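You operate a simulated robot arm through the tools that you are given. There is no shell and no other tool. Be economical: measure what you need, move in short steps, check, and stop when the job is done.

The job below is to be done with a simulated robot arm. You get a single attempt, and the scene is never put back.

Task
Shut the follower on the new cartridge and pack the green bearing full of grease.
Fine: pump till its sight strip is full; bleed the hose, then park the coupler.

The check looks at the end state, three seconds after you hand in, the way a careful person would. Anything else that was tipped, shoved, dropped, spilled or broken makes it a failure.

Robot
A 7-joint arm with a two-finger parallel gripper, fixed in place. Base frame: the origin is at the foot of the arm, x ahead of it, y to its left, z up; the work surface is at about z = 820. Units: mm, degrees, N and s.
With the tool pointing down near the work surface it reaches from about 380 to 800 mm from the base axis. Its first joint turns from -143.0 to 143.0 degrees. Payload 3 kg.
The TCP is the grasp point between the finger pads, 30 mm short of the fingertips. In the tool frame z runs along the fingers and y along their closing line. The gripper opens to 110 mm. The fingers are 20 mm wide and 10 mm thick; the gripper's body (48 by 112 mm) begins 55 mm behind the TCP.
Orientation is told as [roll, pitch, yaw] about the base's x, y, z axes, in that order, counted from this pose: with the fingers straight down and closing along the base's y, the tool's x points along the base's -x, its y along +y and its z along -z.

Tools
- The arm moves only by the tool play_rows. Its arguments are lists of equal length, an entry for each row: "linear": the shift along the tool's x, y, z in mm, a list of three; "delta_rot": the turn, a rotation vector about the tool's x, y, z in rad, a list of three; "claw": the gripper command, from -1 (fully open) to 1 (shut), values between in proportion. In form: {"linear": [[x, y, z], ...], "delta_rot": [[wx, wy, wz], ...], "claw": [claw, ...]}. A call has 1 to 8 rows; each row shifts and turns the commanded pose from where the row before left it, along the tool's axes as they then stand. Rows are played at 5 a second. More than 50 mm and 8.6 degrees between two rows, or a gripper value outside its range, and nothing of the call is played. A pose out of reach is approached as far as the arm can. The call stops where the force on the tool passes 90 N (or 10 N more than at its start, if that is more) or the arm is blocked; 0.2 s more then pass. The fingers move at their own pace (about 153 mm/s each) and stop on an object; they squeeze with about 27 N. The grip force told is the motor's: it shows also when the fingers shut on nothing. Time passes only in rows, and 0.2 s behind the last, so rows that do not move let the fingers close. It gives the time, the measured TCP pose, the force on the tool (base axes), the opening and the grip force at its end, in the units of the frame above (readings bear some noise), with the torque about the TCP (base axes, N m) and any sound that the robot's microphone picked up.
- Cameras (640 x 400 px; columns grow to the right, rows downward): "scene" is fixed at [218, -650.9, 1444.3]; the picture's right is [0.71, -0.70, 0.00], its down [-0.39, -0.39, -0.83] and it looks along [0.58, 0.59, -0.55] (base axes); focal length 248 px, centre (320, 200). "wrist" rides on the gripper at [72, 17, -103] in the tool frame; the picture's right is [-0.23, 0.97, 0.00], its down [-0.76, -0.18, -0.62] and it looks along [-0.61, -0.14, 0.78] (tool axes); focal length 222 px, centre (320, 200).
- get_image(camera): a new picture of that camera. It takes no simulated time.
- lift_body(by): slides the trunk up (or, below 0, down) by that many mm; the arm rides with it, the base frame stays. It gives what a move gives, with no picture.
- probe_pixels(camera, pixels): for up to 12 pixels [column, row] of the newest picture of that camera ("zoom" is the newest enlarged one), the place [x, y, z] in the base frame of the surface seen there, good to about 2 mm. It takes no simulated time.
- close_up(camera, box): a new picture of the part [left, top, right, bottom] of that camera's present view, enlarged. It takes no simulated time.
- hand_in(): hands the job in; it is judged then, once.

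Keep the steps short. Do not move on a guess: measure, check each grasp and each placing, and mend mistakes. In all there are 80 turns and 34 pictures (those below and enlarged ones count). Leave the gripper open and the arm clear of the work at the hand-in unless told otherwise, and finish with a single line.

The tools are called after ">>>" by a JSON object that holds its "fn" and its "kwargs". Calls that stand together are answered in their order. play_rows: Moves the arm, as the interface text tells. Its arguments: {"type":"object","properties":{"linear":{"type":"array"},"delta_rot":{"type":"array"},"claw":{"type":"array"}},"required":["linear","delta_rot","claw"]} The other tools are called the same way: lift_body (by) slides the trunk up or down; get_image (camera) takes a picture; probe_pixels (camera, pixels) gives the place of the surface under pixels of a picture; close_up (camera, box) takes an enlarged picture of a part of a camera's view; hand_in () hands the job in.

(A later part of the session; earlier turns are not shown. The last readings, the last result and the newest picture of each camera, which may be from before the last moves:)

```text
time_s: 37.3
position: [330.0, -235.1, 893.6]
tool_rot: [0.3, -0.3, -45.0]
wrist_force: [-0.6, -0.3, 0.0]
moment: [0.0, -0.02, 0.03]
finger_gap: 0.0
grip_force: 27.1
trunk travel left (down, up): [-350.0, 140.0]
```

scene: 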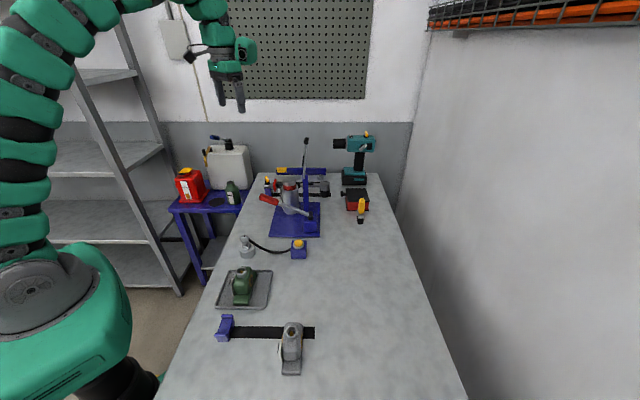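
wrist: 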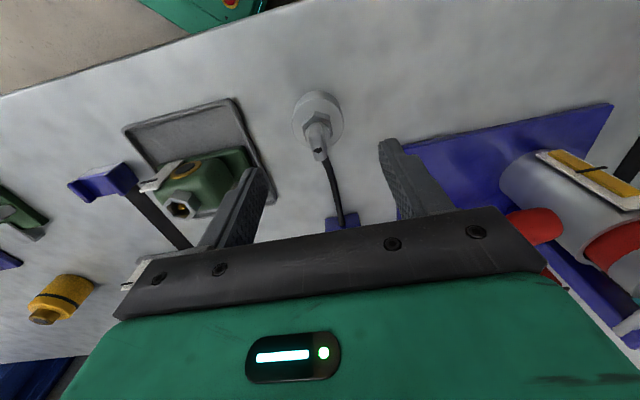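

In place (v≈67). Now push gently along +v: about 21 mm to contact, then on.

>>> {"fn": "play_rows", "kwargs": {"linear": [[0, 10, 0], [0, 10, 0], [0, 4, 0], [0, 4, 0], [0, 4, 0], [0, 0, 0]], "delta_rot": [[0, 0, 0], [0, 0, 0], [0, 0, 0], [0, 0, 0], [0, 0, 0], [0, 0, 0]], "claw": [1, 1, 1, 1, 1, 1]}}

```text
time_s: 38.7
position: [352.0, -209.9, 893.0]
tool_rot: [0.4, -0.3, -45.0]
wrist_force: [-1.1, -1.4, 0.5]
moment: [-0.05, 0.0, -0.02]
finger_gap: 0.1
grip_force: 27.1
trunk travel left (down, up): [-350.0, 140.0]
```

Light push (2 N), v≈100. 9 mm more, then back off and look.

>>> {"fn": "play_rows", "kwargs": {"linear": [[0, 4, 0], [0, 4, 0], [0, 1, 0], [0, 0, 0], [0, -20, 0], [0, -20, 0], [0, 0, -30], [0, 0, 0]], "delta_rot": [[0, 0, 0], [0, 0, 0], [0, 0, 0], [0, 0, 0], [0, 0, 0], [0, 0, 0], [0, 0, 0], [0, 0, 0]], "claw": [1, 1, 1, 1, 1, 1, 1, 1]}}

>>> {"fn": "close_up", "kwargs": {"camera": "scene", "box": [205, 230, 315, 315]}}

```text
time_s: 40.5
position: [328.6, -233.5, 926.4]
tool_rot: [0.4, -0.4, -45.0]
wrist_force: [-0.3, 0.1, 0.4]
moment: [-0.02, -0.03, -0.02]
finger_gap: 0.0
grip_force: 27.2
trunk travel left (down, up): [-350.0, 140.0]
```

```text
4.71 times, centred on (260, 272) of scene
```

zoom: 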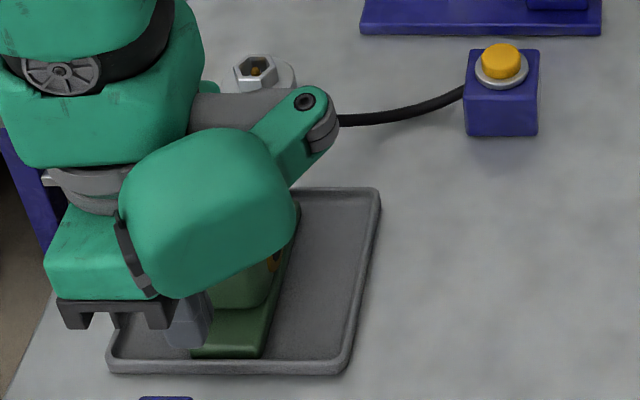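

Base front edge is back within ~1–2 mm of the original place and the tray is unmoved. Next I press the coupler head gently from above to make sure that it's seated.

>>> {"fn": "play_rows", "kwargs": {"linear": [[0, 0, -40], [0, 0, -35], [1.5, 43, 0], [1.5, 42, 0], [0, 0, 25], [0, 0, 0]], "delta_rot": [[0, 0, 0], [0, 0, 0], [0, 0, 0], [0, 0, 0], [0, 0, 0], [0, 0, 0]], "claw": [1, 1, 1, 1, 1, 1]}}

>>> {"fn": "play_rows", "kwargs": {"linear": [[0, 0, 2], [0, 0, 2], [0, 0, 1.5], [0, 0, 1], [0, 0, 1], [0, 0, 0]], "delta_rot": [[0, 0, 0], [0, 0, 0], [0, 0, 0], [0, 0, 0], [0, 0, 0], [0, 0, 0]], "claw": [1, 1, 1, 1, 1, 1]}}

```text
time_s: 41.9
position: [388.2, -171.6, 973.0]
tool_rot: [0.4, -0.3, -45.1]
wrist_force: [-0.7, -0.5, -0.3]
moment: [0.03, 0.0, 0.02]
finger_gap: 0.1
grip_force: 27.1
trunk travel left (down, up): [-350.0, 140.0]
```

```text
time_s: 43.3
position: [386.7, -170.1, 964.7]
tool_rot: [0.4, -0.1, -45.0]
wrist_force: [-0.5, 0.4, -0.3]
moment: [0.0, 0.04, 0.02]
finger_gap: 0.0
grip_force: 26.7
trunk travel left (down, up): [-350.0, 140.0]
```

No contact at tip z≈935, though the head top was at 939. I rise and look with the wrist camera.

>>> {"fn": "play_rows", "kwargs": {"linear": [[0, 0, -30], [0, 0, -25], [0, 0, 0]], "delta_rot": [[0, 0, 0], [0, 0, 0], [0, 0, 0]], "claw": [-0.5, -0.5, -0.5]}}

>>> {"fn": "close_up", "kwargs": {"camera": "wrist", "box": [220, 50, 420, 200]}}

>>> {"fn": "probe_pixels", "kwargs": {"camera": "zoom", "pixels": [[270, 180], [285, 205], [297, 232], [240, 170], [254, 152], [233, 220], [185, 130], [290, 150], [300, 222], [320, 190], [250, 190], [350, 160]]}}

```text
time_s: 44.1
position: [387.1, -169.0, 1022.4]
tool_rot: [0.3, -0.1, -44.9]
wrist_force: [0.7, 0.2, 0.2]
moment: [0.01, -0.05, -0.02]
finger_gap: 82.4
grip_force: 0.0
trunk travel left (down, up): [-350.0, 140.0]
```

```text
2.67 times, centred on (320, 125) of wrist
```

zoom: 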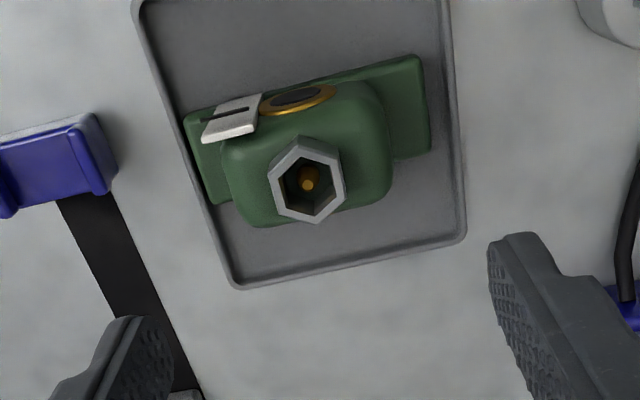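

```text
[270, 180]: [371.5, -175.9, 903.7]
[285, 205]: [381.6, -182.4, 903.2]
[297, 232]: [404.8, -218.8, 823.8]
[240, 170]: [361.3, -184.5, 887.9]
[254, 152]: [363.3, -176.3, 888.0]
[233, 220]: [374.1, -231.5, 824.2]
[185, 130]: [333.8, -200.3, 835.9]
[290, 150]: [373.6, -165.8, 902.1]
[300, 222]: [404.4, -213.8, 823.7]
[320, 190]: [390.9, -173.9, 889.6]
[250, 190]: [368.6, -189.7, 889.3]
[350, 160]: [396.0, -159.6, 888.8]
```

The coupler came off the bearing (bearing itself looks fine, nipple visible at (307,185)). I need to find the coupler.

>>> {"fn": "close_up", "kwargs": {"camera": "scene", "box": [190, 200, 340, 320]}}

```text
3.33 times, centred on (265, 260) of scene
```

zoom: 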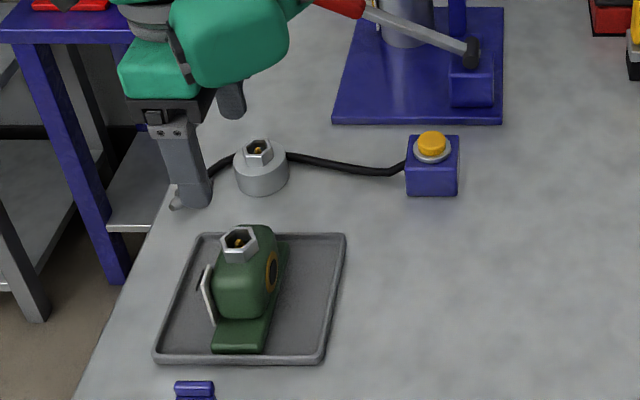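

The hose passes behind the park puck and the coupler seems to lie at about (178,203). I probe there.

>>> {"fn": "probe_pixels", "kwargs": {"camera": "zoom", "pixels": [[176, 207], [180, 204], [173, 203], [183, 208], [178, 196], [165, 210], [212, 165], [225, 158], [300, 157], [350, 167]]}}

>>> {"fn": "probe_pixels", "kwargs": {"camera": "zoom", "pixels": [[237, 241], [240, 260], [223, 237], [257, 240], [207, 300], [240, 345], [232, 350], [258, 150], [261, 150], [246, 152], [275, 153], [431, 140]]}}

```text
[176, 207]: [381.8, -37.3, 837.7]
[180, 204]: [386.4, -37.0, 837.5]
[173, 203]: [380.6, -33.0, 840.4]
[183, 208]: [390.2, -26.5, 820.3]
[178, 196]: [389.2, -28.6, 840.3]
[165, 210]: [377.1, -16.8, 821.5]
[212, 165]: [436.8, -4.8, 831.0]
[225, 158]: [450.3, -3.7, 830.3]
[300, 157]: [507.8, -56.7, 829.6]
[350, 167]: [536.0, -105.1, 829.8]
```

```text
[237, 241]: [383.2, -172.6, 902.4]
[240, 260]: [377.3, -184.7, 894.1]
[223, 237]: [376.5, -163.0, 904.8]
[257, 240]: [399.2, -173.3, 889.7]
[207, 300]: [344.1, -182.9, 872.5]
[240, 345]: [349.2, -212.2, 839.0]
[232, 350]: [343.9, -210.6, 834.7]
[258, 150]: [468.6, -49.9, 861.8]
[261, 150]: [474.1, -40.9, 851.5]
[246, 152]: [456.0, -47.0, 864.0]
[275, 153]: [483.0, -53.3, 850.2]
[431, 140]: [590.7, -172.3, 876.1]
```

The coupler lies on its side on the bench near (385,−33), top z 840. I move the wrist camera over there to see how it lies.

>>> {"fn": "play_rows", "kwargs": {"linear": [[15.2, 34, 0], [15.2, 34, 0], [15.2, 34, 0], [15.2, 34, 0], [0, 0, 0]], "delta_rot": [[0, 0, 0], [0, 0, 0], [0, 0, 0], [0, 0, 0], [0, 0, 0]], "claw": [-0.5, -0.5, -0.5, -0.5, -0.5]}}

>>> {"fn": "close_up", "kwargs": {"camera": "wrist", "box": [200, 30, 380, 140]}}

```text
time_s: 45.3
position: [438.1, -32.5, 1021.0]
tool_rot: [0.5, -0.3, -44.9]
wrist_force: [0.4, 0.3, 0.2]
moment: [0.03, -0.02, 0.03]
finger_gap: 82.3
grip_force: 0.1
trunk travel left (down, up): [-350.0, 140.0]
```

```text
3.56 times, centred on (290, 85) of wrist
```

zoom: 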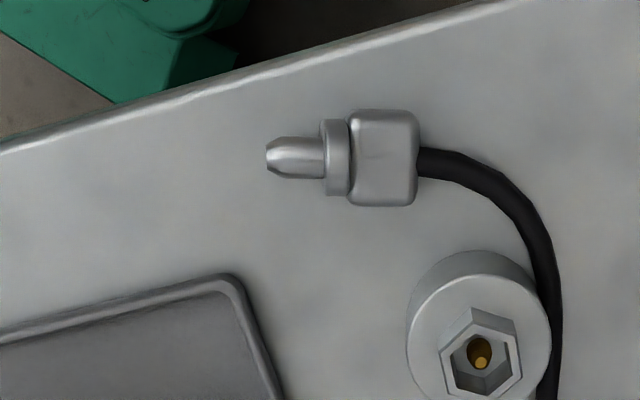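

The coupler: nose pointing left in this view, collar, box head, hose at the back. I measure its axis and size.

>>> {"fn": "probe_pixels", "kwargs": {"camera": "zoom", "pixels": [[272, 158], [300, 155], [300, 140], [300, 172], [337, 125], [337, 155], [337, 190], [383, 118], [383, 155], [383, 198], [358, 158], [410, 158]]}}

>>> {"fn": "probe_pixels", "kwargs": {"camera": "zoom", "pixels": [[425, 165], [460, 170], [520, 210], [550, 280], [480, 350], [492, 355], [462, 362], [500, 320], [520, 365], [475, 325], [330, 230], [383, 105]]}}

```text
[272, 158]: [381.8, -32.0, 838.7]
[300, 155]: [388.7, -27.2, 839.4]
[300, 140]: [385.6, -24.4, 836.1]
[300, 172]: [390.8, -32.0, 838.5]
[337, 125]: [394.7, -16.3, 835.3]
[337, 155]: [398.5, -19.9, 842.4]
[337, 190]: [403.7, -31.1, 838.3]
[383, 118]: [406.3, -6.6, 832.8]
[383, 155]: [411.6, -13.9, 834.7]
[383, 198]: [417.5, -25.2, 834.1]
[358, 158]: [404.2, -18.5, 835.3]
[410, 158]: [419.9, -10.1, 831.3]
```

```text
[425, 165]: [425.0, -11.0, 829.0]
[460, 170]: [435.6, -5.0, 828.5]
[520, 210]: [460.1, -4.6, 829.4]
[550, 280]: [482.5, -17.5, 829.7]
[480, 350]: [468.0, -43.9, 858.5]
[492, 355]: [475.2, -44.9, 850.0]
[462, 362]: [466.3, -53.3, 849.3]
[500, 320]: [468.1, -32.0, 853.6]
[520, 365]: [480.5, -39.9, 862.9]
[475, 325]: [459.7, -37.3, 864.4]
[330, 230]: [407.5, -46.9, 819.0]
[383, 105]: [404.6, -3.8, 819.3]
```

The coupler axis: nose tip (382,−32), collar (399,−22), box centre (411,−15), lying along 30° with nose ~12° up. Plan: grip the box across with the tool yawed +30° and leaning 40° back, lift, then turn the nose down and set it in the park socket, where I can regrip it from above. First yaw by +75°.

>>> {"fn": "play_rows", "kwargs": {"linear": [[0, 0, 0], [0, 0, 0], [0, 0, 0], [0, 0, 0], [0, 0, 0], [0, 0, 0], [0, 0, 0], [0, 0, 0]], "delta_rot": [[0, 0, -0.1454], [0, 0, -0.1454], [0, 0, -0.1454], [0, 0, -0.1454], [0, 0, -0.1454], [0, 0, -0.1454], [0, 0, -0.1454], [0, 0, -0.1454]], "claw": [0.1, 0.1, 0.1, 0.1, 0.1, 0.1, 0.1, 0.1]}}

>>> {"fn": "play_rows", "kwargs": {"linear": [[0, 0, 0], [0, 0, 0], [0, 0, 0], [0, 0, 0], [0, 0, 0], [0, 0, 0], [0, 0, 0]], "delta_rot": [[0, 0, -0.1454], [0, 0.1396, 0], [0, 0.1396, 0], [0, 0.1396, 0], [0, 0.1396, 0], [0, 0.1396, 0], [0, 0, 0]], "claw": [0.1, 0.1, 0.1, 0.1, 0.1, 0.1, 0.1]}}

```text
time_s: 47.1
position: [438.9, -32.4, 1022.5]
tool_rot: [-0.2, -0.5, 21.8]
wrist_force: [-0.4, 0.0, -0.1]
moment: [0.0, 0.02, 0.03]
finger_gap: 49.6
grip_force: 0.0
trunk travel left (down, up): [-350.0, 140.0]
```

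```text
time_s: 48.7
position: [439.1, -30.0, 1021.5]
tool_rot: [-0.1, 39.6, 29.9]
wrist_force: [-0.6, -0.5, 0.0]
moment: [-0.01, 0.03, 0.01]
finger_gap: 49.5
grip_force: 0.0
trunk travel left (down, up): [-350.0, 140.0]
```

Pose reached. Now to 60 mm short of the grasp point along the approach line.

>>> {"fn": "play_rows", "kwargs": {"linear": [[-27.2, 6.8, 17.8], [-27.2, 6.8, 17.8], [-27.2, 6.9, 17.8], [-27.3, 6.9, 17.7], [0, 0, 0]], "delta_rot": [[0, 0, 0], [0, 0, 0], [0, 0, 0], [0, 0, 0], [0, 0, 0]], "claw": [0.1, 0.1, 0.1, 0.1, 0.1]}}

```text
time_s: 49.9
position: [454.5, 14.3, 897.8]
tool_rot: [-0.2, 39.5, 29.9]
wrist_force: [-71.6, 30.3, 12.5]
moment: [-0.42, -2.88, 4.75]
finger_gap: 49.5
grip_force: 0.1
trunk travel left (down, up): [-350.0, 140.0]
```

78 N: the hand has touched something, most likely the red pump handle at (587,−10,974). I back off at once along the same path.

>>> {"fn": "play_rows", "kwargs": {"linear": [[27.3, -6.9, -17.7], [27.2, -6.9, -17.8], [0, 0, 0]], "delta_rot": [[0, 0, 0], [0, 0, 0], [0, 0, 0]], "claw": [0.1, 0.1, 0.1]}}

>>> {"fn": "get_image", "kwargs": {"camera": "scene"}}

```text
time_s: 50.7
position: [450.0, -8.4, 960.9]
tool_rot: [-0.5, 39.6, 29.7]
wrist_force: [-0.1, 0.4, -0.3]
moment: [-0.04, -0.01, 0.0]
finger_gap: 49.4
grip_force: 0.1
trunk travel left (down, up): [-350.0, 140.0]
```

```text
3 pictures are left
```

scene: 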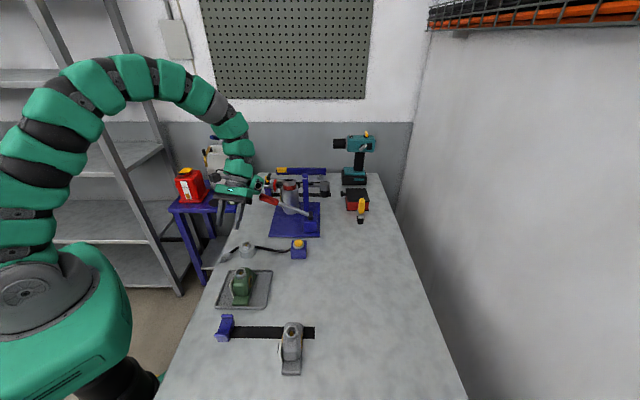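

Contact is gone; the lever and base look unmoved. I verify by probes of the same points as at the start, and of the coupler.

>>> {"fn": "probe_pixels", "kwargs": {"camera": "scene", "pixels": [[269, 200], [309, 217], [298, 243], [306, 180], [269, 235], [319, 236], [223, 260], [221, 258], [225, 257], [290, 185]]}}

```text
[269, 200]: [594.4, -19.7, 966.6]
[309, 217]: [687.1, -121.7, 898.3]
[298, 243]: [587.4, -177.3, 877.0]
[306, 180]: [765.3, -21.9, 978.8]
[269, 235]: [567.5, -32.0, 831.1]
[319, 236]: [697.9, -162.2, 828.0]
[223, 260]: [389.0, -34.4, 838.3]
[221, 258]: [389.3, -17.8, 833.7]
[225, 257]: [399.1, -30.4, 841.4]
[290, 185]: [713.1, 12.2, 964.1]
```

All fixtures are unmoved and the coupler still lies where it was. I'll use a smaller lean (25°) so that the hand stays clear of the pump handle: reduce tilt, then go to 50 mm short of the grasp.

>>> {"fn": "play_rows", "kwargs": {"linear": [[0, 0, 0], [0, 0, 0], [-7, 4.4, 19.7], [-7, 4.4, 19.7], [-7.1, 4.5, 19.7], [0, 0, 0]], "delta_rot": [[0, -0.128, 0], [0, -0.128, 0], [0, 0, 0], [0, 0, 0], [0, 0, 0], [0, 0, 0]], "claw": [0.1, 0.1, 0.1, 0.1, 0.1, 0.1]}}

```text
time_s: 52.1
position: [439.3, -0.7, 899.5]
tool_rot: [-0.1, 24.9, 29.9]
wrist_force: [0.6, -0.5, -0.3]
moment: [-0.01, -0.03, -0.01]
finger_gap: 49.5
grip_force: 0.0
trunk travel left (down, up): [-350.0, 140.0]
```

Clear, no force. I approach 49 mm along the fingers and close on the box.

>>> {"fn": "play_rows", "kwargs": {"linear": [[0, 0.5, 17], [0, 0.4, 17], [0, 0.4, 15], [0, 0, 0]], "delta_rot": [[0, 0, 0], [0, 0, 0], [0, 0, 0], [0, 0, 0]], "claw": [0.1, 0.1, 0.1, 0.1]}}

>>> {"fn": "play_rows", "kwargs": {"linear": [[0, 0, 0], [0, 0, 0], [0, 0, 0]], "delta_rot": [[0, 0, 0], [0, 0, 0], [0, 0, 0]], "claw": [0.4, 0.7, 1]}}

```text
time_s: 53.1
position: [420.7, -8.5, 853.7]
tool_rot: [-0.4, 24.6, 29.9]
wrist_force: [11.8, 7.5, 52.9]
moment: [-1.47, -1.52, 0.56]
finger_gap: 49.8
grip_force: 0.1
trunk travel left (down, up): [-350.0, 140.0]
```

```text
time_s: 53.9
position: [419.6, -8.8, 851.4]
tool_rot: [0.1, 25.0, 30.0]
wrist_force: [-0.3, 0.6, 0.3]
moment: [-0.01, -0.02, 0.03]
finger_gap: 27.3
grip_force: 27.4
trunk travel left (down, up): [-350.0, 140.0]
```

Gripped the box (27 mm, force 27). I lift 120 mm, move over to (430,−60), and turn the nose down (102° about the closing axis).

>>> {"fn": "play_rows", "kwargs": {"linear": [[12.7, 0, -27.2], [12.7, 0, -27.2], [12.7, 0, -27.2], [12.7, 0, -27.2], [7.6, -24.6, 3.5], [7.6, -24.6, 3.6], [0, 0, 0]], "delta_rot": [[0, 0, 0], [0, 0, 0], [0, 0, 0], [0, 0, 0], [0, 0, 0], [0, 0, 0], [0, 0, 0]], "claw": [1, 1, 1, 1, 1, 1, 1]}}

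>>> {"fn": "play_rows", "kwargs": {"linear": [[0, 0, 0], [0, 0, 0], [0, 0, 0], [0, 0, 0], [0, 0, 0], [0, 0, 0], [0, 0, 0], [0, 0, 0]], "delta_rot": [[0, -0.1483, 0], [0, -0.1483, 0], [0, -0.1483, 0], [0, -0.1483, 0], [0, -0.1483, 0], [0, -0.1483, 0], [0, -0.1483, 0], [0, -0.1483, 0]], "claw": [1, 1, 1, 1, 1, 1, 1, 1]}}

```text
time_s: 55.5
position: [430.5, -61.1, 972.0]
tool_rot: [-0.1, 24.9, 30.0]
wrist_force: [0.0, -1.1, -0.4]
moment: [0.02, -0.04, -0.07]
finger_gap: 27.0
grip_force: 26.6
trunk travel left (down, up): [-350.0, 140.0]
```

```text
time_s: 57.3
position: [463.0, -99.1, 1006.8]
tool_rot: [-0.2, -37.5, 30.3]
wrist_force: [-0.1, 0.1, -0.2]
moment: [0.01, 0.03, 0.03]
finger_gap: 27.0
grip_force: 26.7
out of reach, approached as far as the arm can: row 7, 8
trunk travel left (down, up): [-350.0, 140.0]
```

It holds (27.0), but at −37° tilt the hand comes too close to the arm's base. I turn the yaw first (to −90°, hand pointing sideways), where there's more room.

>>> {"fn": "play_rows", "kwargs": {"linear": [[0, 0, 0], [0, 0, 0], [0, 0, 0], [0, 0, 0], [0, 0, 0], [0, 0, 0], [0, 0, 0], [0, 0, 0]], "delta_rot": [[0.0908, 0, 0.1184], [0.0908, 0, 0.1184], [0.0908, 0, 0.1184], [0.0908, 0, 0.1184], [0.0908, 0, 0.1184], [0.0908, 0, 0.1184], [0.0908, 0, 0.1184], [0.0908, 0, 0.1184]], "claw": [1, 1, 1, 1, 1, 1, 1, 1]}}

>>> {"fn": "play_rows", "kwargs": {"linear": [[0, 0, 0], [0, 0, 0], [0, 0, 0], [0, 0, 0], [0, 0, 0], [0, 0, 0]], "delta_rot": [[0.0908, 0, 0.1184], [0.0908, 0, 0.1184], [0.0908, 0, 0.1184], [0.0908, 0, 0.1184], [0.0908, 0, 0.1184], [0.0908, 0, 0.1184]], "claw": [1, 1, 1, 1, 1, 1]}}

```text
time_s: 59.1
position: [502.4, -110.7, 1025.6]
tool_rot: [-1.2, -38.5, -34.7]
wrist_force: [-0.2, 0.0, -1.5]
moment: [0.07, -0.01, 0.0]
finger_gap: 27.1
grip_force: 27.0
out of reach, approached as far as the arm can: row 2, 3, 4, 5
trunk travel left (down, up): [-350.0, 140.0]
```

```text
time_s: 60.5
position: [502.1, -109.5, 1026.1]
tool_rot: [0.3, -38.8, -86.8]
wrist_force: [0.5, 0.3, -0.5]
moment: [0.0, 0.01, -0.02]
finger_gap: 27.1
grip_force: 27.4
trunk travel left (down, up): [-350.0, 140.0]
```

Yaw −87° reached, still holding. Now the remaining tilt to −77° and a look from the scene camera.

>>> {"fn": "play_rows", "kwargs": {"linear": [[0, 0, 0], [0, 0, 0], [0, 0, 0], [0, 0, 0], [0, 0, 0], [0, 0, 0]], "delta_rot": [[0, -0.1334, 0], [0, -0.1334, 0], [0, -0.1334, 0], [0, -0.1334, 0], [0, -0.1334, 0], [0, 0, 0]], "claw": [1, 1, 1, 1, 1, 1]}}

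>>> {"fn": "close_up", "kwargs": {"camera": "scene", "box": [200, 160, 360, 300]}}

```text
time_s: 61.9
position: [503.3, -111.0, 1025.9]
tool_rot: [1.1, -77.0, -87.5]
wrist_force: [0.3, -0.1, -0.1]
moment: [0.0, 0.01, 0.0]
finger_gap: 26.9
grip_force: 27.1
trunk travel left (down, up): [-350.0, 140.0]
```

```text
2.86 times, centred on (280, 230) of scene
```

zoom: 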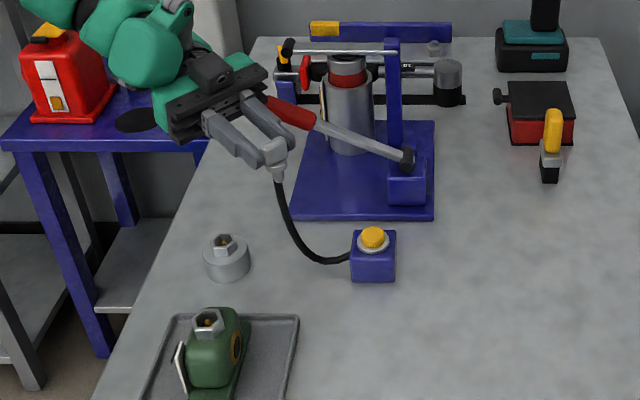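

The held piece is at (275,155). I probe it to see whether it's the nose that points down.

>>> {"fn": "probe_pixels", "kwargs": {"camera": "zoom", "pixels": [[272, 146], [270, 155], [276, 163], [278, 170], [279, 177], [279, 184], [281, 195], [285, 147], [262, 163], [274, 168], [284, 166], [290, 220]]}}

>>> {"fn": "close_up", "kwargs": {"camera": "scene", "box": [262, 205, 292, 225]}}

```text
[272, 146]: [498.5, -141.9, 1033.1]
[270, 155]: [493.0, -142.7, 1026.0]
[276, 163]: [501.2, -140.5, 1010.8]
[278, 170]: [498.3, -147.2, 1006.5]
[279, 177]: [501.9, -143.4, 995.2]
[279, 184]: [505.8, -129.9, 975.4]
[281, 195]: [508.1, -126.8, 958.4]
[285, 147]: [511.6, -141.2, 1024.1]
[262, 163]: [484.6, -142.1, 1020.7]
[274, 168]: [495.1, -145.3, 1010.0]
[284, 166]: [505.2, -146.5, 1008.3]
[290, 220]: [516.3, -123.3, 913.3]
```

```text
16.00 times, centred on (277, 215) of scene
```

zoom: 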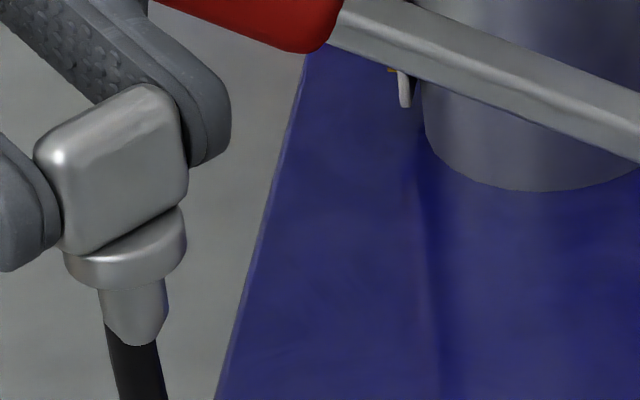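

The nose points straight down, box held flat between the pads. I probe in this enlarged view to fix the nose's place relative to the TCP.

>>> {"fn": "probe_pixels", "kwargs": {"camera": "zoom", "pixels": [[137, 338], [135, 310], [108, 310], [162, 305], [128, 270], [70, 265], [184, 240], [128, 245], [110, 170], [45, 160], [183, 130], [110, 95]]}}

```text
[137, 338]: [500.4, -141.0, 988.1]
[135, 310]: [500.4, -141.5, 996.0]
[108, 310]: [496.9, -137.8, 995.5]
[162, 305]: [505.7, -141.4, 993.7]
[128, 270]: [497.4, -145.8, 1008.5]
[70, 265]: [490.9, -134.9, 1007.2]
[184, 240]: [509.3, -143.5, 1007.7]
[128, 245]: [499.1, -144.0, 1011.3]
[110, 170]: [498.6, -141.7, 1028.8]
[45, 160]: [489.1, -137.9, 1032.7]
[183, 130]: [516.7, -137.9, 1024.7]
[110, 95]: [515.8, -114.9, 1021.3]
```

Axis of the coupler is ≈ (504,−137.5), vertical, i.e. TCP + (0.7,−26.5); seat needs TCP z≈935. The bearing's socket is at ≈ (386.3,−170). I go to TCP (385.6,−143.5,965), 30 mm above the seat.

>>> {"fn": "play_rows", "kwargs": {"linear": [[10.6, -23.8, 8], [10.6, -23.8, 8], [10.7, -23.8, 8], [10.7, -23.8, 8.1], [10.6, -23.8, 8.1], [0, 0, 0], [0, 0, 0]], "delta_rot": [[0, 0, 0], [0, 0, 0], [0, 0, 0], [0, 0, 0], [0, 0, 0], [0, 0, 0], [0, 0, 0]], "claw": [1, 1, 1, 1, 1, 1, 1]}}

```text
time_s: 63.5
position: [385.6, -145.4, 966.6]
tool_rot: [1.0, -77.0, -87.4]
wrist_force: [0.5, 0.1, -1.3]
moment: [0.03, 0.0, -0.04]
finger_gap: 27.2
grip_force: 26.9
trunk travel left (down, up): [-350.0, 140.0]
```

On place. Descend to just above, then slowly into the socket, reading force.

>>> {"fn": "play_rows", "kwargs": {"linear": [[9.9, 0, 1.3], [7.8, 0, 1.8], [3.9, 0, 0.9], [1.95, 0, 0.45], [1.95, 0, 0.45], [1.95, 0, 0.45], [0, 0, 0]], "delta_rot": [[0, 0, 0], [0, 0, 0], [0, 0, 0], [0, 0, 0], [0, 0, 0], [0, 0, 0], [0, 0, 0]], "claw": [1, 1, 1, 1, 1, 1, 1]}}

>>> {"fn": "play_rows", "kwargs": {"linear": [[1, 0, 0.2], [1, 0, 0.2], [1, 0, 0.2], [0, 0, 0]], "delta_rot": [[0, 0, 0], [0, 0, 0], [0, 0, 0], [0, 0, 0]], "claw": [1, 1, 1, 1]}}

```text
time_s: 65.1
position: [386.3, -143.9, 936.6]
tool_rot: [0.9, -77.0, -87.4]
wrist_force: [-1.1, -0.9, -0.3]
moment: [-0.02, 0.02, -0.02]
finger_gap: 27.0
grip_force: 27.4
trunk travel left (down, up): [-350.0, 140.0]
```

```text
time_s: 66.1
position: [385.4, -144.2, 932.3]
tool_rot: [0.9, -77.0, -87.5]
wrist_force: [-0.2, 0.4, -0.4]
moment: [-0.01, 0.0, 0.01]
finger_gap: 27.3
grip_force: 27.2
trunk travel left (down, up): [-350.0, 140.0]
```

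No resistance yet; entering cleanly. More, 1 mm at a time.

>>> {"fn": "play_rows", "kwargs": {"linear": [[1, 0, 0.2], [1, 0, 0.2], [1, 0, 0.2], [0, 0, 0]], "delta_rot": [[0, 0, 0], [0, 0, 0], [0, 0, 0], [0, 0, 0]], "claw": [1, 1, 1, 1]}}

>>> {"fn": "play_rows", "kwargs": {"linear": [[1, 0, 0.2], [0.7, 0, 0.2], [0, 0, 0]], "delta_rot": [[0, 0, 0], [0, 0, 0], [0, 0, 0]], "claw": [1, 1, 1]}}

```text
time_s: 67.1
position: [385.5, -144.2, 932.1]
tool_rot: [1.0, -77.0, -87.4]
wrist_force: [4.0, 0.4, 13.6]
moment: [-0.32, -0.21, 0.14]
finger_gap: 27.2
grip_force: 26.9
trunk travel left (down, up): [-350.0, 140.0]
```

```text
time_s: 67.9
position: [384.7, -144.3, 930.1]
tool_rot: [1.0, -77.1, -87.6]
wrist_force: [-1.5, -3.8, 19.1]
moment: [-0.6, 0.09, -0.08]
finger_gap: 27.3
grip_force: 26.9
trunk travel left (down, up): [-350.0, 140.0]
```

19 N upward: seating. A last press of 2 mm, then I open slightly and draw the hand straight back.

>>> {"fn": "play_rows", "kwargs": {"linear": [[1, 0, 0.2], [1, 0, 0.2], [0.5, 0, 0], [0, 0, 0]], "delta_rot": [[0, 0, 0], [0, 0, 0], [0, 0, 0], [0, 0, 0]], "claw": [1, 1, 1, 1]}}

>>> {"fn": "play_rows", "kwargs": {"linear": [[-1, 0, 0], [0, 0, 0], [0, 0, 0], [0, 0, -20], [0, 0, -35], [0, 0, -35], [0, 0, -10], [0, 0, 0]], "delta_rot": [[0, 0, 0], [0, 0, 0], [0, 0, 0], [0, 0, 0], [0, 0, 0], [0, 0, 0], [0, 0, 0], [0, 0, 0]], "claw": [1, 0.3, 0.2, 0.2, 0.2, 0.2, 0.2, 0.2]}}

```text
time_s: 68.9
position: [384.9, -142.2, 926.3]
tool_rot: [1.0, -77.0, -87.6]
wrist_force: [3.4, -1.2, 19.0]
moment: [-0.54, -0.16, 0.06]
finger_gap: 27.0
grip_force: 26.6
trunk travel left (down, up): [-350.0, 140.0]
```

```text
time_s: 70.7
position: [378.9, -46.1, 951.6]
tool_rot: [0.8, -77.0, -87.4]
wrist_force: [0.0, 0.2, 0.9]
moment: [-0.01, -0.02, 0.01]
finger_gap: 44.0
grip_force: 0.0
trunk travel left (down, up): [-350.0, 140.0]
```

The grip slips at ~19 N, so I'll press it home from above. I rise, turn the tool upright and go above the coupler with shut fingers.

>>> {"fn": "play_rows", "kwargs": {"linear": [[-39, 0, -9], [-39, 0, -9], [0, 0, 0], [0, 0, 0], [0, 0, 0], [0, 0, 0], [0, 0, 0], [0, 0, 0]], "delta_rot": [[0, 0, 0], [0, 0, 0], [0, 0.1493, 0], [0, 0.1493, 0], [0, 0.1493, 0], [0, 0.1493, 0], [0, 0.1493, 0], [0, 0.1493, 0]], "claw": [1, 1, 1, 1, 1, 1, 1, 1]}}

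>>> {"fn": "play_rows", "kwargs": {"linear": [[0, 0, 0], [0, 0, 0], [0, 0, 0], [-41.3, 0.5, 0], [-41.3, 0.5, 0], [-41.3, 0.5, 0], [0, 0, 0]], "delta_rot": [[0, 0.1493, 0], [0, 0.1493, 0], [0, 0.1493, 0], [0, 0, 0], [0, 0, 0], [0, 0, 0], [0, 0, 0]], "claw": [1, 1, 1, 1, 1, 1, 1]}}

```text
time_s: 72.5
position: [378.3, -44.4, 1030.3]
tool_rot: [0.3, -25.6, -86.6]
wrist_force: [-0.4, 0.3, 0.4]
moment: [-0.03, 0.02, 0.02]
finger_gap: 0.2
grip_force: 27.0
trunk travel left (down, up): [-350.0, 140.0]
```

```text
time_s: 74.1
position: [386.9, -173.2, 1029.4]
tool_rot: [0.3, 0.0, -86.5]
wrist_force: [-1.3, 0.6, 0.0]
moment: [0.01, 0.02, 0.01]
finger_gap: 0.2
grip_force: 27.2
trunk travel left (down, up): [-350.0, 140.0]
```

Above the coupler. Down to tip z≈941, then 1.5 mm steps.

>>> {"fn": "play_rows", "kwargs": {"linear": [[3, -0.5, 25], [0, 0, 25], [0, 0, 7], [0, 0, 1.5], [0, 0, 1.5], [0, 0, 1.5], [0, 0, 0]], "delta_rot": [[0, 0, 0], [0, 0, 0], [0, 0, 0], [0, 0, 0], [0, 0, 0], [0, 0, 0], [0, 0, 0]], "claw": [1, 1, 1, 1, 1, 1, 1]}}

>>> {"fn": "play_rows", "kwargs": {"linear": [[0, 0, 1], [0, 0, 1], [0, 0, 0]], "delta_rot": [[0, 0, 0], [0, 0, 0], [0, 0, 0]], "claw": [1, 1, 1]}}

```text
time_s: 75.7
position: [386.7, -167.3, 969.7]
tool_rot: [0.3, -0.1, -86.5]
wrist_force: [-0.4, -0.1, 11.4]
moment: [-0.08, 0.02, 0.0]
finger_gap: 0.0
grip_force: 26.8
trunk travel left (down, up): [-350.0, 140.0]
```

```text
time_s: 76.5
position: [386.7, -167.4, 970.2]
tool_rot: [0.6, -0.2, -86.6]
wrist_force: [-0.3, -0.5, 84.1]
moment: [-0.09, 0.01, 0.0]
finger_gap: 0.0
grip_force: 27.2
trunk travel left (down, up): [-350.0, 140.0]
```

The head top is at z≈940 and takes 84 N without giving: fully seated. Now to the pump lever: rise, yaw back to −45°, go over the red handle (595,−6).

>>> {"fn": "play_rows", "kwargs": {"linear": [[0, 0, -30], [0, 0, -35], [0, 0, -35], [0, 0, 0], [0, 0, 0], [0, 0, 0], [0, 0, 0], [0, 0, 0]], "delta_rot": [[0, 0, 0], [0, 0, 0], [0, 0, 0], [0, 0, -0.1449], [0, 0, -0.1449], [0, 0, -0.1449], [0, 0, -0.1449], [0, 0, -0.1449]], "claw": [1, 1, 1, 1, 1, -0.1, -0.1, -0.1]}}

>>> {"fn": "play_rows", "kwargs": {"linear": [[-5.5, 43.6, 0], [-5.5, 43.6, 0], [-5.5, 43.6, 0], [-5.5, 43.6, 0], [-5.5, 43.6, 0], [-5.5, 43.6, 0], [0, 0, 0]], "delta_rot": [[0, 0, 0], [0, 0, 0], [0, 0, 0], [0, 0, 0], [0, 0, 0], [0, 0, 0], [0, 0, 0]], "claw": [-0.1, -0.1, -0.1, -0.1, -0.1, -0.1, -0.1]}}

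```text
time_s: 78.3
position: [387.3, -168.8, 1066.3]
tool_rot: [0.2, -0.2, -45.0]
wrist_force: [0.4, 0.2, -0.6]
moment: [0.05, 0.01, -0.02]
finger_gap: 60.4
grip_force: 0.0
trunk travel left (down, up): [-350.0, 140.0]
```

```text
time_s: 79.9
position: [596.8, -5.3, 1064.2]
tool_rot: [0.1, -0.1, -45.0]
wrist_force: [0.1, 0.1, -0.6]
moment: [-0.02, 0.05, 0.02]
finger_gap: 60.5
grip_force: 0.0
trunk travel left (down, up): [-350.0, 140.0]
```

Over the handle. I descend around it, close, and make the first down stroke with the tool turning along with the lever (162 mm radius).

>>> {"fn": "play_rows", "kwargs": {"linear": [[0, 0, 33], [0, 0, 33], [0, 0, 32], [0, 0, 0], [0, 0, 0], [0, 0, 0]], "delta_rot": [[0, 0, 0], [0, 0, 0], [0, 0, 0], [0, 0, 0], [0, 0, 0], [0, 0, 0]], "claw": [-0.1, -0.1, -0.1, 1, 1, 1]}}

>>> {"fn": "play_rows", "kwargs": {"linear": [[6.1, 0, 15], [6.1, 0, 15], [6.1, 0, 15], [6.1, 0, 15], [0, 0, 0]], "delta_rot": [[0, -0.1, 0], [0, -0.1, 0], [0, -0.1, 0], [0, -0.1, 0], [0, 0, 0]], "claw": [1, 1, 1, 1, 1]}}

```text
time_s: 81.3
position: [599.1, -4.6, 968.7]
tool_rot: [0.2, -0.3, -44.9]
wrist_force: [31.0, 24.1, 4.6]
moment: [-0.59, -0.87, -0.41]
finger_gap: 25.6
grip_force: 45.0
trunk travel left (down, up): [-350.0, 140.0]
```

```text
time_s: 82.5
position: [586.4, 6.8, 905.3]
tool_rot: [0.0, -23.1, -44.9]
wrist_force: [9.3, 47.8, 0.5]
moment: [0.74, 0.57, 0.18]
finger_gap: 25.7
grip_force: 44.9
trunk travel left (down, up): [-350.0, 140.0]
```

Held and moving (z 969→905). Side force shows the handle ~2 mm further in v and u; I correct while finishing the stroke, to feel the lower stop.

>>> {"fn": "play_rows", "kwargs": {"linear": [[7.5, 1.5, 15], [7, 1, 15], [6.1, 0, 15], [0, 0, 0]], "delta_rot": [[0, -0.1, 0], [0, -0.1, 0], [0, -0.1, 0], [0, 0, 0]], "claw": [1, 1, 1, 1]}}

>>> {"fn": "play_rows", "kwargs": {"linear": [[-7.5, 0, -14.3], [-7.5, 0, -14.3], [-7.5, 0, -14.3], [-7.5, 0, -14.3], [-7.5, 0, -14.3], [-7.5, 0, -14.3], [-7.5, 0, -14.3], [0, 0, 0]], "delta_rot": [[0, 0.1, 0], [0, 0.1, 0], [0, 0.1, 0], [0, 0.1, 0], [0, 0.1, 0], [0, 0.1, 0], [0, 0.1, 0], [0, 0, 0]], "claw": [1, 1, 1, 1, 1, 1, 1, 1]}}

```text
time_s: 83.5
position: [590.7, 4.3, 861.9]
tool_rot: [0.3, -40.6, -45.3]
wrist_force: [10.3, 15.1, 68.9]
moment: [-1.97, 0.25, -0.26]
finger_gap: 25.9
grip_force: 44.7
trunk travel left (down, up): [-350.0, 140.0]
```

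```text
time_s: 85.3
position: [596.1, -4.2, 966.8]
tool_rot: [-0.1, -0.1, -45.0]
wrist_force: [-1.4, 16.8, -21.3]
moment: [-0.47, -0.3, 0.13]
finger_gap: 25.8
grip_force: 44.9
trunk travel left (down, up): [-350.0, 140.0]
```

One full stroke done: lower stop felt at z≈862 (69 N), handle back on top and still held. Two more strokes of the same kind.

>>> {"fn": "play_rows", "kwargs": {"linear": [[6.5, 0, 14.8], [6.5, 0, 14.8], [6.5, 0, 14.8], [6.5, 0, 14.8], [6.5, 0, 14.8], [6.5, 0, 14.8], [6.5, 0, 14.8], [0, 0, 0]], "delta_rot": [[0, -0.1, 0], [0, -0.1, 0], [0, -0.1, 0], [0, -0.1, 0], [0, -0.1, 0], [0, -0.1, 0], [0, -0.1, 0], [0, 0, 0]], "claw": [1, 1, 1, 1, 1, 1, 1, 1]}}

>>> {"fn": "play_rows", "kwargs": {"linear": [[-7.95, 0, -14.08], [-7.95, 0, -14.08], [-7.95, 0, -14.08], [-7.95, 0, -14.08], [-7.95, 0, -14.08], [-7.95, 0, -14.08], [-7.95, 0, -14.08], [0, 0, 0]], "delta_rot": [[0, 0.1, 0], [0, 0.1, 0], [0, 0.1, 0], [0, 0.1, 0], [0, 0.1, 0], [0, 0.1, 0], [0, 0.1, 0], [0, 0, 0]], "claw": [1, 1, 1, 1, 1, 1, 1, 1]}}

>>> {"fn": "play_rows", "kwargs": {"linear": [[6.5, 0, 14.8], [6.5, 0, 14.8], [6.5, 0, 14.8], [6.5, 0, 14.8], [6.5, 0, 14.8], [6.5, 0, 14.8], [6.5, 0, 14.8], [0, 0, 0]], "delta_rot": [[0, -0.1, 0], [0, -0.1, 0], [0, -0.1, 0], [0, -0.1, 0], [0, -0.1, 0], [0, -0.1, 0], [0, -0.1, 0], [0, 0, 0]], "claw": [1, 1, 1, 1, 1, 1, 1, 1]}}

>>> {"fn": "play_rows", "kwargs": {"linear": [[-7.95, 0, -14.08], [-7.95, 0, -14.08], [-7.95, 0, -14.08], [-7.95, 0, -14.08], [-7.95, 0, -14.08], [-7.95, 0, -14.08], [-7.95, 0, -14.08], [0, 0, 0]], "delta_rot": [[0, 0.1, 0], [0, 0.1, 0], [0, 0.1, 0], [0, 0.1, 0], [0, 0.1, 0], [0, 0.1, 0], [0, 0.1, 0], [0, 0, 0]], "claw": [1, 1, 1, 1, 1, 1, 1, 1]}}

```text
time_s: 87.1
position: [588.1, 7.4, 861.0]
tool_rot: [0.6, -40.6, -45.5]
wrist_force: [-1.4, 1.2, 81.9]
moment: [-2.37, 0.2, -0.62]
finger_gap: 25.8
grip_force: 45.0
trunk travel left (down, up): [-350.0, 140.0]
```

```text
time_s: 88.9
position: [597.3, -3.2, 970.9]
tool_rot: [0.1, -0.2, -45.1]
wrist_force: [-12.1, -12.4, -21.3]
moment: [-0.91, -0.49, 0.03]
finger_gap: 25.8
grip_force: 45.4
trunk travel left (down, up): [-350.0, 140.0]
```

```text
time_s: 90.7
position: [585.6, 8.8, 861.0]
tool_rot: [0.5, -40.4, -45.4]
wrist_force: [6.4, 11.5, 65.1]
moment: [-0.81, 1.38, -1.05]
finger_gap: 25.5
grip_force: 44.8
trunk travel left (down, up): [-350.0, 140.0]
```

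```text
time_s: 92.5
position: [595.7, -2.9, 970.2]
tool_rot: [0.0, 0.0, -45.0]
wrist_force: [-14.9, -1.3, -27.2]
moment: [-0.16, -0.12, 0.11]
finger_gap: 26.0
grip_force: 44.9
trunk travel left (down, up): [-350.0, 140.0]
```

Three full strokes. I let go of the handle (it's up) and go to the viewing place used before, from which the sight strip was at (205,168), and take the last picture there.

>>> {"fn": "play_rows", "kwargs": {"linear": [[0, 0, 0], [0, 0, 0], [0, 0, -45], [0, 0, -50], [23, -32.2, 0], [23, -32.2, 0], [23, -32.2, 0], [23, -32.2, 0]], "delta_rot": [[0, 0, 0], [0, 0, 0], [0, 0, 0], [0, 0, 0], [0, 0, 0], [0, 0, 0], [0, 0, 0], [0, 0, 0]], "claw": [-0.1, -0.1, -0.1, -0.1, -0.1, -0.1, -0.1, -0.1]}}

>>> {"fn": "play_rows", "kwargs": {"linear": [[0, 0, 24], [0, 0, 24], [0, 0, 0]], "delta_rot": [[0, 0, 0], [0, 0, 0], [0, 0, 0]], "claw": [-0.1, -0.1, -0.1]}}

>>> {"fn": "close_up", "kwargs": {"camera": "wrist", "box": [165, 110, 265, 200]}}

```text
time_s: 94.3
position: [438.5, -27.8, 1064.9]
tool_rot: [0.1, -0.1, -45.1]
wrist_force: [1.2, 0.0, -0.8]
moment: [0.01, 0.02, -0.01]
finger_gap: 60.6
grip_force: 0.1
trunk travel left (down, up): [-350.0, 140.0]
```

```text
time_s: 95.1
position: [439.6, -27.2, 1017.4]
tool_rot: [0.1, -0.3, -45.2]
wrist_force: [0.2, 0.7, -0.3]
moment: [-0.02, 0.01, 0.01]
finger_gap: 60.3
grip_force: 0.1
trunk travel left (down, up): [-350.0, 140.0]
```

```text
4.44 times, centred on (215, 155) of wrist
```

zoom: 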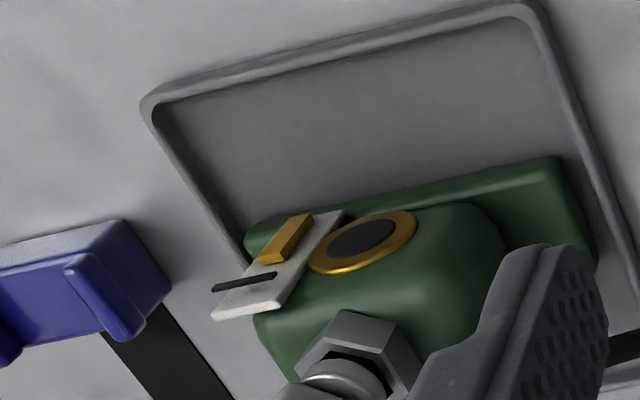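

The strip shows orange up to (270,262), with the full mark at (262,278) just above it: about ¾ after three strokes. I measure it in mm to be sure.

>>> {"fn": "probe_pixels", "kwargs": {"camera": "zoom", "pixels": [[301, 217], [296, 225], [285, 242], [275, 256], [272, 259], [262, 274], [262, 278], [258, 283], [240, 308], [325, 218], [232, 287], [308, 216]]}}

```text
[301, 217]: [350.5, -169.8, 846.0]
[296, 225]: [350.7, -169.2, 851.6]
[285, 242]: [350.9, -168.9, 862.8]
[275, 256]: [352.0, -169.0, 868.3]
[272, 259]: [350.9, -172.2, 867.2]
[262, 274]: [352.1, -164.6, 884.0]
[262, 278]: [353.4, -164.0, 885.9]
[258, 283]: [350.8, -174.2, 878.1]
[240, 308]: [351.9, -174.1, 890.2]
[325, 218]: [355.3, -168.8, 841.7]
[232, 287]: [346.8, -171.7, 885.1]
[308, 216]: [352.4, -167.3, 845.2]
```

Fill runs from z≈845 to ≈868.5 after 3 strokes (≈8 mm each), and the mark is at ≈885: two more strokes make it full. Back to the handle, grip, and two strokes.

>>> {"fn": "play_rows", "kwargs": {"linear": [[0, 0, -48], [-23, 32.2, 0], [-23, 32.2, 0], [-23, 32.2, 0], [-23, 32.2, 0], [0, 0, 48], [0, 0, 47], [0, 0, 0]], "delta_rot": [[0, 0, 0], [0, 0, 0], [0, 0, 0], [0, 0, 0], [0, 0, 0], [0, 0, 0], [0, 0, 0], [0, 0, 0]], "claw": [-0.1, -0.1, -0.1, -0.1, -0.1, -0.1, -0.1, -0.1]}}

>>> {"fn": "play_rows", "kwargs": {"linear": [[0, 0, 0], [0, 0, 0], [0, 0, 0]], "delta_rot": [[0, 0, 0], [0, 0, 0], [0, 0, 0]], "claw": [1, 1, 1]}}

>>> {"fn": "play_rows", "kwargs": {"linear": [[6.5, 0, 14.8], [6.5, 0, 14.8], [6.5, 0, 14.8], [6.5, 0, 14.8], [6.5, 0, 14.8], [6.5, 0, 14.8], [6.5, 0, 14.8], [0, 0, 0]], "delta_rot": [[0, -0.1, 0], [0, -0.1, 0], [0, -0.1, 0], [0, -0.1, 0], [0, -0.1, 0], [0, -0.1, 0], [0, -0.1, 0], [0, 0, 0]], "claw": [1, 1, 1, 1, 1, 1, 1, 1]}}

>>> {"fn": "play_rows", "kwargs": {"linear": [[-7.95, 0, -14.08], [-7.95, 0, -14.08], [-7.95, 0, -14.08], [-7.95, 0, -14.08], [-7.95, 0, -14.08], [-7.95, 0, -14.08], [-7.95, 0, -14.08], [0, 0, 0]], "delta_rot": [[0, 0.1, 0], [0, 0.1, 0], [0, 0.1, 0], [0, 0.1, 0], [0, 0.1, 0], [0, 0.1, 0], [0, 0.1, 0], [0, 0, 0]], "claw": [1, 1, 1, 1, 1, 1, 1, 1]}}

>>> {"fn": "play_rows", "kwargs": {"linear": [[6.5, 0, 14.8], [6.5, 0, 14.8], [6.5, 0, 14.8], [6.5, 0, 14.8], [6.5, 0, 14.8], [6.5, 0, 14.8], [6.5, 0, 14.8], [0, 0, 0]], "delta_rot": [[0, -0.1, 0], [0, -0.1, 0], [0, -0.1, 0], [0, -0.1, 0], [0, -0.1, 0], [0, -0.1, 0], [0, -0.1, 0], [0, 0, 0]], "claw": [1, 1, 1, 1, 1, 1, 1, 1]}}

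>>> {"fn": "play_rows", "kwargs": {"linear": [[-7.95, 0, -14.08], [-7.95, 0, -14.08], [-7.95, 0, -14.08], [-7.95, 0, -14.08], [-7.95, 0, -14.08], [-7.95, 0, -14.08], [-7.95, 0, -14.08], [0, 0, 0]], "delta_rot": [[0, 0.1, 0], [0, 0.1, 0], [0, 0.1, 0], [0, 0.1, 0], [0, 0.1, 0], [0, 0.1, 0], [0, 0.1, 0], [0, 0, 0]], "claw": [1, 1, 1, 1, 1, 1, 1, 1]}}

```text
time_s: 96.9
position: [597.7, -3.0, 965.4]
tool_rot: [0.1, -0.2, -45.0]
wrist_force: [-0.1, -0.3, -0.8]
moment: [0.04, -0.03, 0.01]
finger_gap: 60.6
grip_force: 0.1
trunk travel left (down, up): [-350.0, 140.0]
```

```text
time_s: 97.7
position: [597.4, -3.6, 967.7]
tool_rot: [0.0, -0.2, -45.0]
wrist_force: [-1.2, -1.3, 0.5]
moment: [-0.26, -0.03, 0.12]
finger_gap: 25.9
grip_force: 45.0
trunk travel left (down, up): [-350.0, 140.0]
```

```text
time_s: 99.5
position: [588.9, 6.4, 861.4]
tool_rot: [0.7, -40.6, -45.3]
wrist_force: [6.3, 3.5, 74.5]
moment: [-2.24, 0.73, -0.88]
finger_gap: 25.8
grip_force: 44.7
trunk travel left (down, up): [-350.0, 140.0]
```

```text
time_s: 101.3
position: [596.1, -2.0, 968.9]
tool_rot: [0.0, -0.1, -45.1]
wrist_force: [-11.0, 4.3, -27.1]
moment: [-0.17, -0.29, 0.17]
finger_gap: 25.8
grip_force: 45.1
trunk travel left (down, up): [-350.0, 140.0]
```

```text
time_s: 103.1
position: [588.7, 6.3, 860.8]
tool_rot: [0.6, -40.5, -45.3]
wrist_force: [5.8, 9.4, 57.9]
moment: [-1.85, 0.42, -0.75]
finger_gap: 25.6
grip_force: 45.2
trunk travel left (down, up): [-350.0, 140.0]
```

```text
time_s: 104.9
position: [596.1, -3.4, 968.9]
tool_rot: [0.1, 0.0, -45.2]
wrist_force: [1.3, 10.4, -24.6]
moment: [-0.38, -0.51, 0.12]
finger_gap: 25.7
grip_force: 44.8
trunk travel left (down, up): [-350.0, 140.0]
```

Five full strokes done. Now the bleed: release the handle, go over the yellow button (590.5,−172.5, top z 877) with shut fingers and press it.

>>> {"fn": "play_rows", "kwargs": {"linear": [[0, 0, 0], [0, 0, 0], [0, 0, -40], [0, 0, -40], [-28.9, -30.9, 0], [-28.9, -30.9, 0], [-28.9, -30.9, 0], [-29, -31, 0]], "delta_rot": [[0, 0, 0], [0, 0, 0], [0, 0, 0], [0, 0, 0], [0, 0, 0], [0, 0, 0], [0, 0, 0], [0, 0, 0]], "claw": [-0.1, -0.1, -0.1, -0.1, 1, 1, 1, 1]}}

>>> {"fn": "play_rows", "kwargs": {"linear": [[0, 0, 45], [0, 0, 45], [0, 0, 44], [0, 0, 0]], "delta_rot": [[0, 0, 0], [0, 0, 0], [0, 0, 0], [0, 0, 0]], "claw": [1, 1, 1, 1]}}

>>> {"fn": "play_rows", "kwargs": {"linear": [[0, 0, 2], [0, 0, 2], [0, 0, 2], [0, 0, 2], [0, 0, 1], [0, 0, 1], [0, 0, 0], [0, 0, 0]], "delta_rot": [[0, 0, 0], [0, 0, 0], [0, 0, 0], [0, 0, 0], [0, 0, 0], [0, 0, 0], [0, 0, 0], [0, 0, 0]], "claw": [1, 1, 1, 1, 1, 1, 1, 1]}}

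```text
time_s: 106.7
position: [590.1, -173.0, 1047.3]
tool_rot: [0.2, -0.2, -45.0]
wrist_force: [-0.3, -0.3, 1.1]
moment: [-0.04, 0.0, 0.02]
finger_gap: 0.1
grip_force: 27.0
trunk travel left (down, up): [-350.0, 140.0]
```

```text
time_s: 107.7
position: [590.4, -172.5, 915.0]
tool_rot: [0.1, 0.0, -45.2]
wrist_force: [0.0, -0.2, -0.3]
moment: [0.01, 0.02, 0.0]
finger_gap: 0.0
grip_force: 26.6
trunk travel left (down, up): [-350.0, 140.0]
```

```text
time_s: 109.5
position: [591.7, -171.6, 904.0]
tool_rot: [0.1, -0.1, -45.1]
wrist_force: [0.0, 1.0, 1.2]
moment: [0.01, -0.03, 0.02]
finger_gap: 0.0
grip_force: 27.6
trunk travel left (down, up): [-350.0, 140.0]
```

Just at the button (tip 874), hardly any force. I press on until it bottoms and hold it for a while.

>>> {"fn": "play_rows", "kwargs": {"linear": [[0, 0, 1.5], [0, 0, 1.5], [0, 0, 1.5], [0, 0, 1.5], [0, 0, 1], [0, 0, 1], [0, 0, 0], [0, 0, 0]], "delta_rot": [[0, 0, 0], [0, 0, 0], [0, 0, 0], [0, 0, 0], [0, 0, 0], [0, 0, 0], [0, 0, 0], [0, 0, 0]], "claw": [1, 1, 1, 1, 1, 1, 1, 1]}}

>>> {"fn": "play_rows", "kwargs": {"linear": [[0, 0, 0], [0, 0, 0], [0, 0, 0], [0, 0, 0], [0, 0, 0], [0, 0, 0], [0, 0, 0], [0, 0, 0]], "delta_rot": [[0, 0, 0], [0, 0, 0], [0, 0, 0], [0, 0, 0], [0, 0, 0], [0, 0, 0], [0, 0, 0], [0, 0, 0]], "claw": [1, 1, 1, 1, 1, 1, 1, 1]}}

```text
time_s: 111.3
position: [591.6, -171.4, 898.0]
tool_rot: [0.2, -0.3, -45.1]
wrist_force: [9.3, 4.0, 25.0]
moment: [0.18, -0.21, -0.01]
finger_gap: 0.0
grip_force: 26.8
trunk travel left (down, up): [-350.0, 140.0]
heard: click
```

```text
time_s: 113.1
position: [589.9, -173.2, 899.9]
tool_rot: [0.3, -0.3, -45.1]
wrist_force: [11.0, 0.5, 35.2]
moment: [0.05, -0.3, -0.01]
finger_gap: 0.2
grip_force: 27.0
trunk travel left (down, up): [-350.0, 140.0]
5 turns are left
```

A click was heard and the button bottomed: the hose is bled. Now back to the coupler: rise, yaw to −90° (so the fingers take the box's flat ends), go above it, down to z 940, and close.

>>> {"fn": "play_rows", "kwargs": {"linear": [[0, 0, -40], [0, 0, -40], [0, 0, -40], [0, 0, 0], [0, 0, 0], [0, 0, 0], [0, 0, 0], [0, 0, 0]], "delta_rot": [[0, 0, 0], [0, 0, 0], [0, 0, 0], [0, 0, 0.131], [0, 0, 0.131], [0, 0, 0.131], [0, 0, 0.131], [0, 0, 0.131]], "claw": [1, 1, 1, 0.1, 0.1, 0.1, 0.1, 0.1]}}

>>> {"fn": "play_rows", "kwargs": {"linear": [[0, 0, 0], [0.5, -40.8, 0], [0.5, -40.8, 0], [0.5, -40.8, 0], [0.4, -40.8, 0], [0.4, -40.8, 0], [0, 0, 0]], "delta_rot": [[0, 0, 0.125], [0, 0, 0], [0, 0, 0], [0, 0, 0], [0, 0, 0], [0, 0, 0], [0, 0, 0]], "claw": [0.1, 0.1, 0.1, 0.1, 0.1, 0.1, 0.1]}}

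>>> {"fn": "play_rows", "kwargs": {"linear": [[0, 0, 28], [0, 0, 28], [0, 0, 20], [0, 0, 0]], "delta_rot": [[0, 0, 0], [0, 0, 0], [0, 0, 0], [0, 0, 0]], "claw": [0.1, 0.1, 0.1, 0.1]}}

>>> {"fn": "play_rows", "kwargs": {"linear": [[0, 0, 0], [0, 0, 0], [0, 0, 0], [0, 0, 0]], "delta_rot": [[0, 0, 0], [0, 0, 0], [0, 0, 0], [0, 0, 0]], "claw": [0.3, 0.6, 1, 1]}}

```text
time_s: 114.9
position: [590.2, -173.0, 1017.0]
tool_rot: [0.2, -0.1, -82.7]
wrist_force: [0.0, 0.8, -0.4]
moment: [0.0, -0.01, 0.01]
finger_gap: 49.7
grip_force: 0.1
trunk travel left (down, up): [-350.0, 140.0]
```

```text
time_s: 116.5
position: [386.0, -166.9, 1018.7]
tool_rot: [0.2, 0.0, -89.8]
wrist_force: [0.1, 0.0, -0.5]
moment: [-0.01, -0.02, -0.01]
finger_gap: 49.5
grip_force: 0.1
trunk travel left (down, up): [-350.0, 140.0]
```

```text
time_s: 117.5
position: [388.8, -169.2, 938.8]
tool_rot: [0.2, 0.0, -89.8]
wrist_force: [0.5, 0.0, 0.5]
moment: [-0.03, 0.02, 0.01]
finger_gap: 49.3
grip_force: 0.0
trunk travel left (down, up): [-350.0, 140.0]
```

```text
time_s: 118.5
position: [387.9, -169.3, 938.3]
tool_rot: [0.2, 0.0, -89.8]
wrist_force: [1.0, 0.0, 2.9]
moment: [-0.05, -0.07, -0.01]
finger_gap: 27.3
grip_force: 26.7
trunk travel left (down, up): [-350.0, 140.0]
4 turns are left
```

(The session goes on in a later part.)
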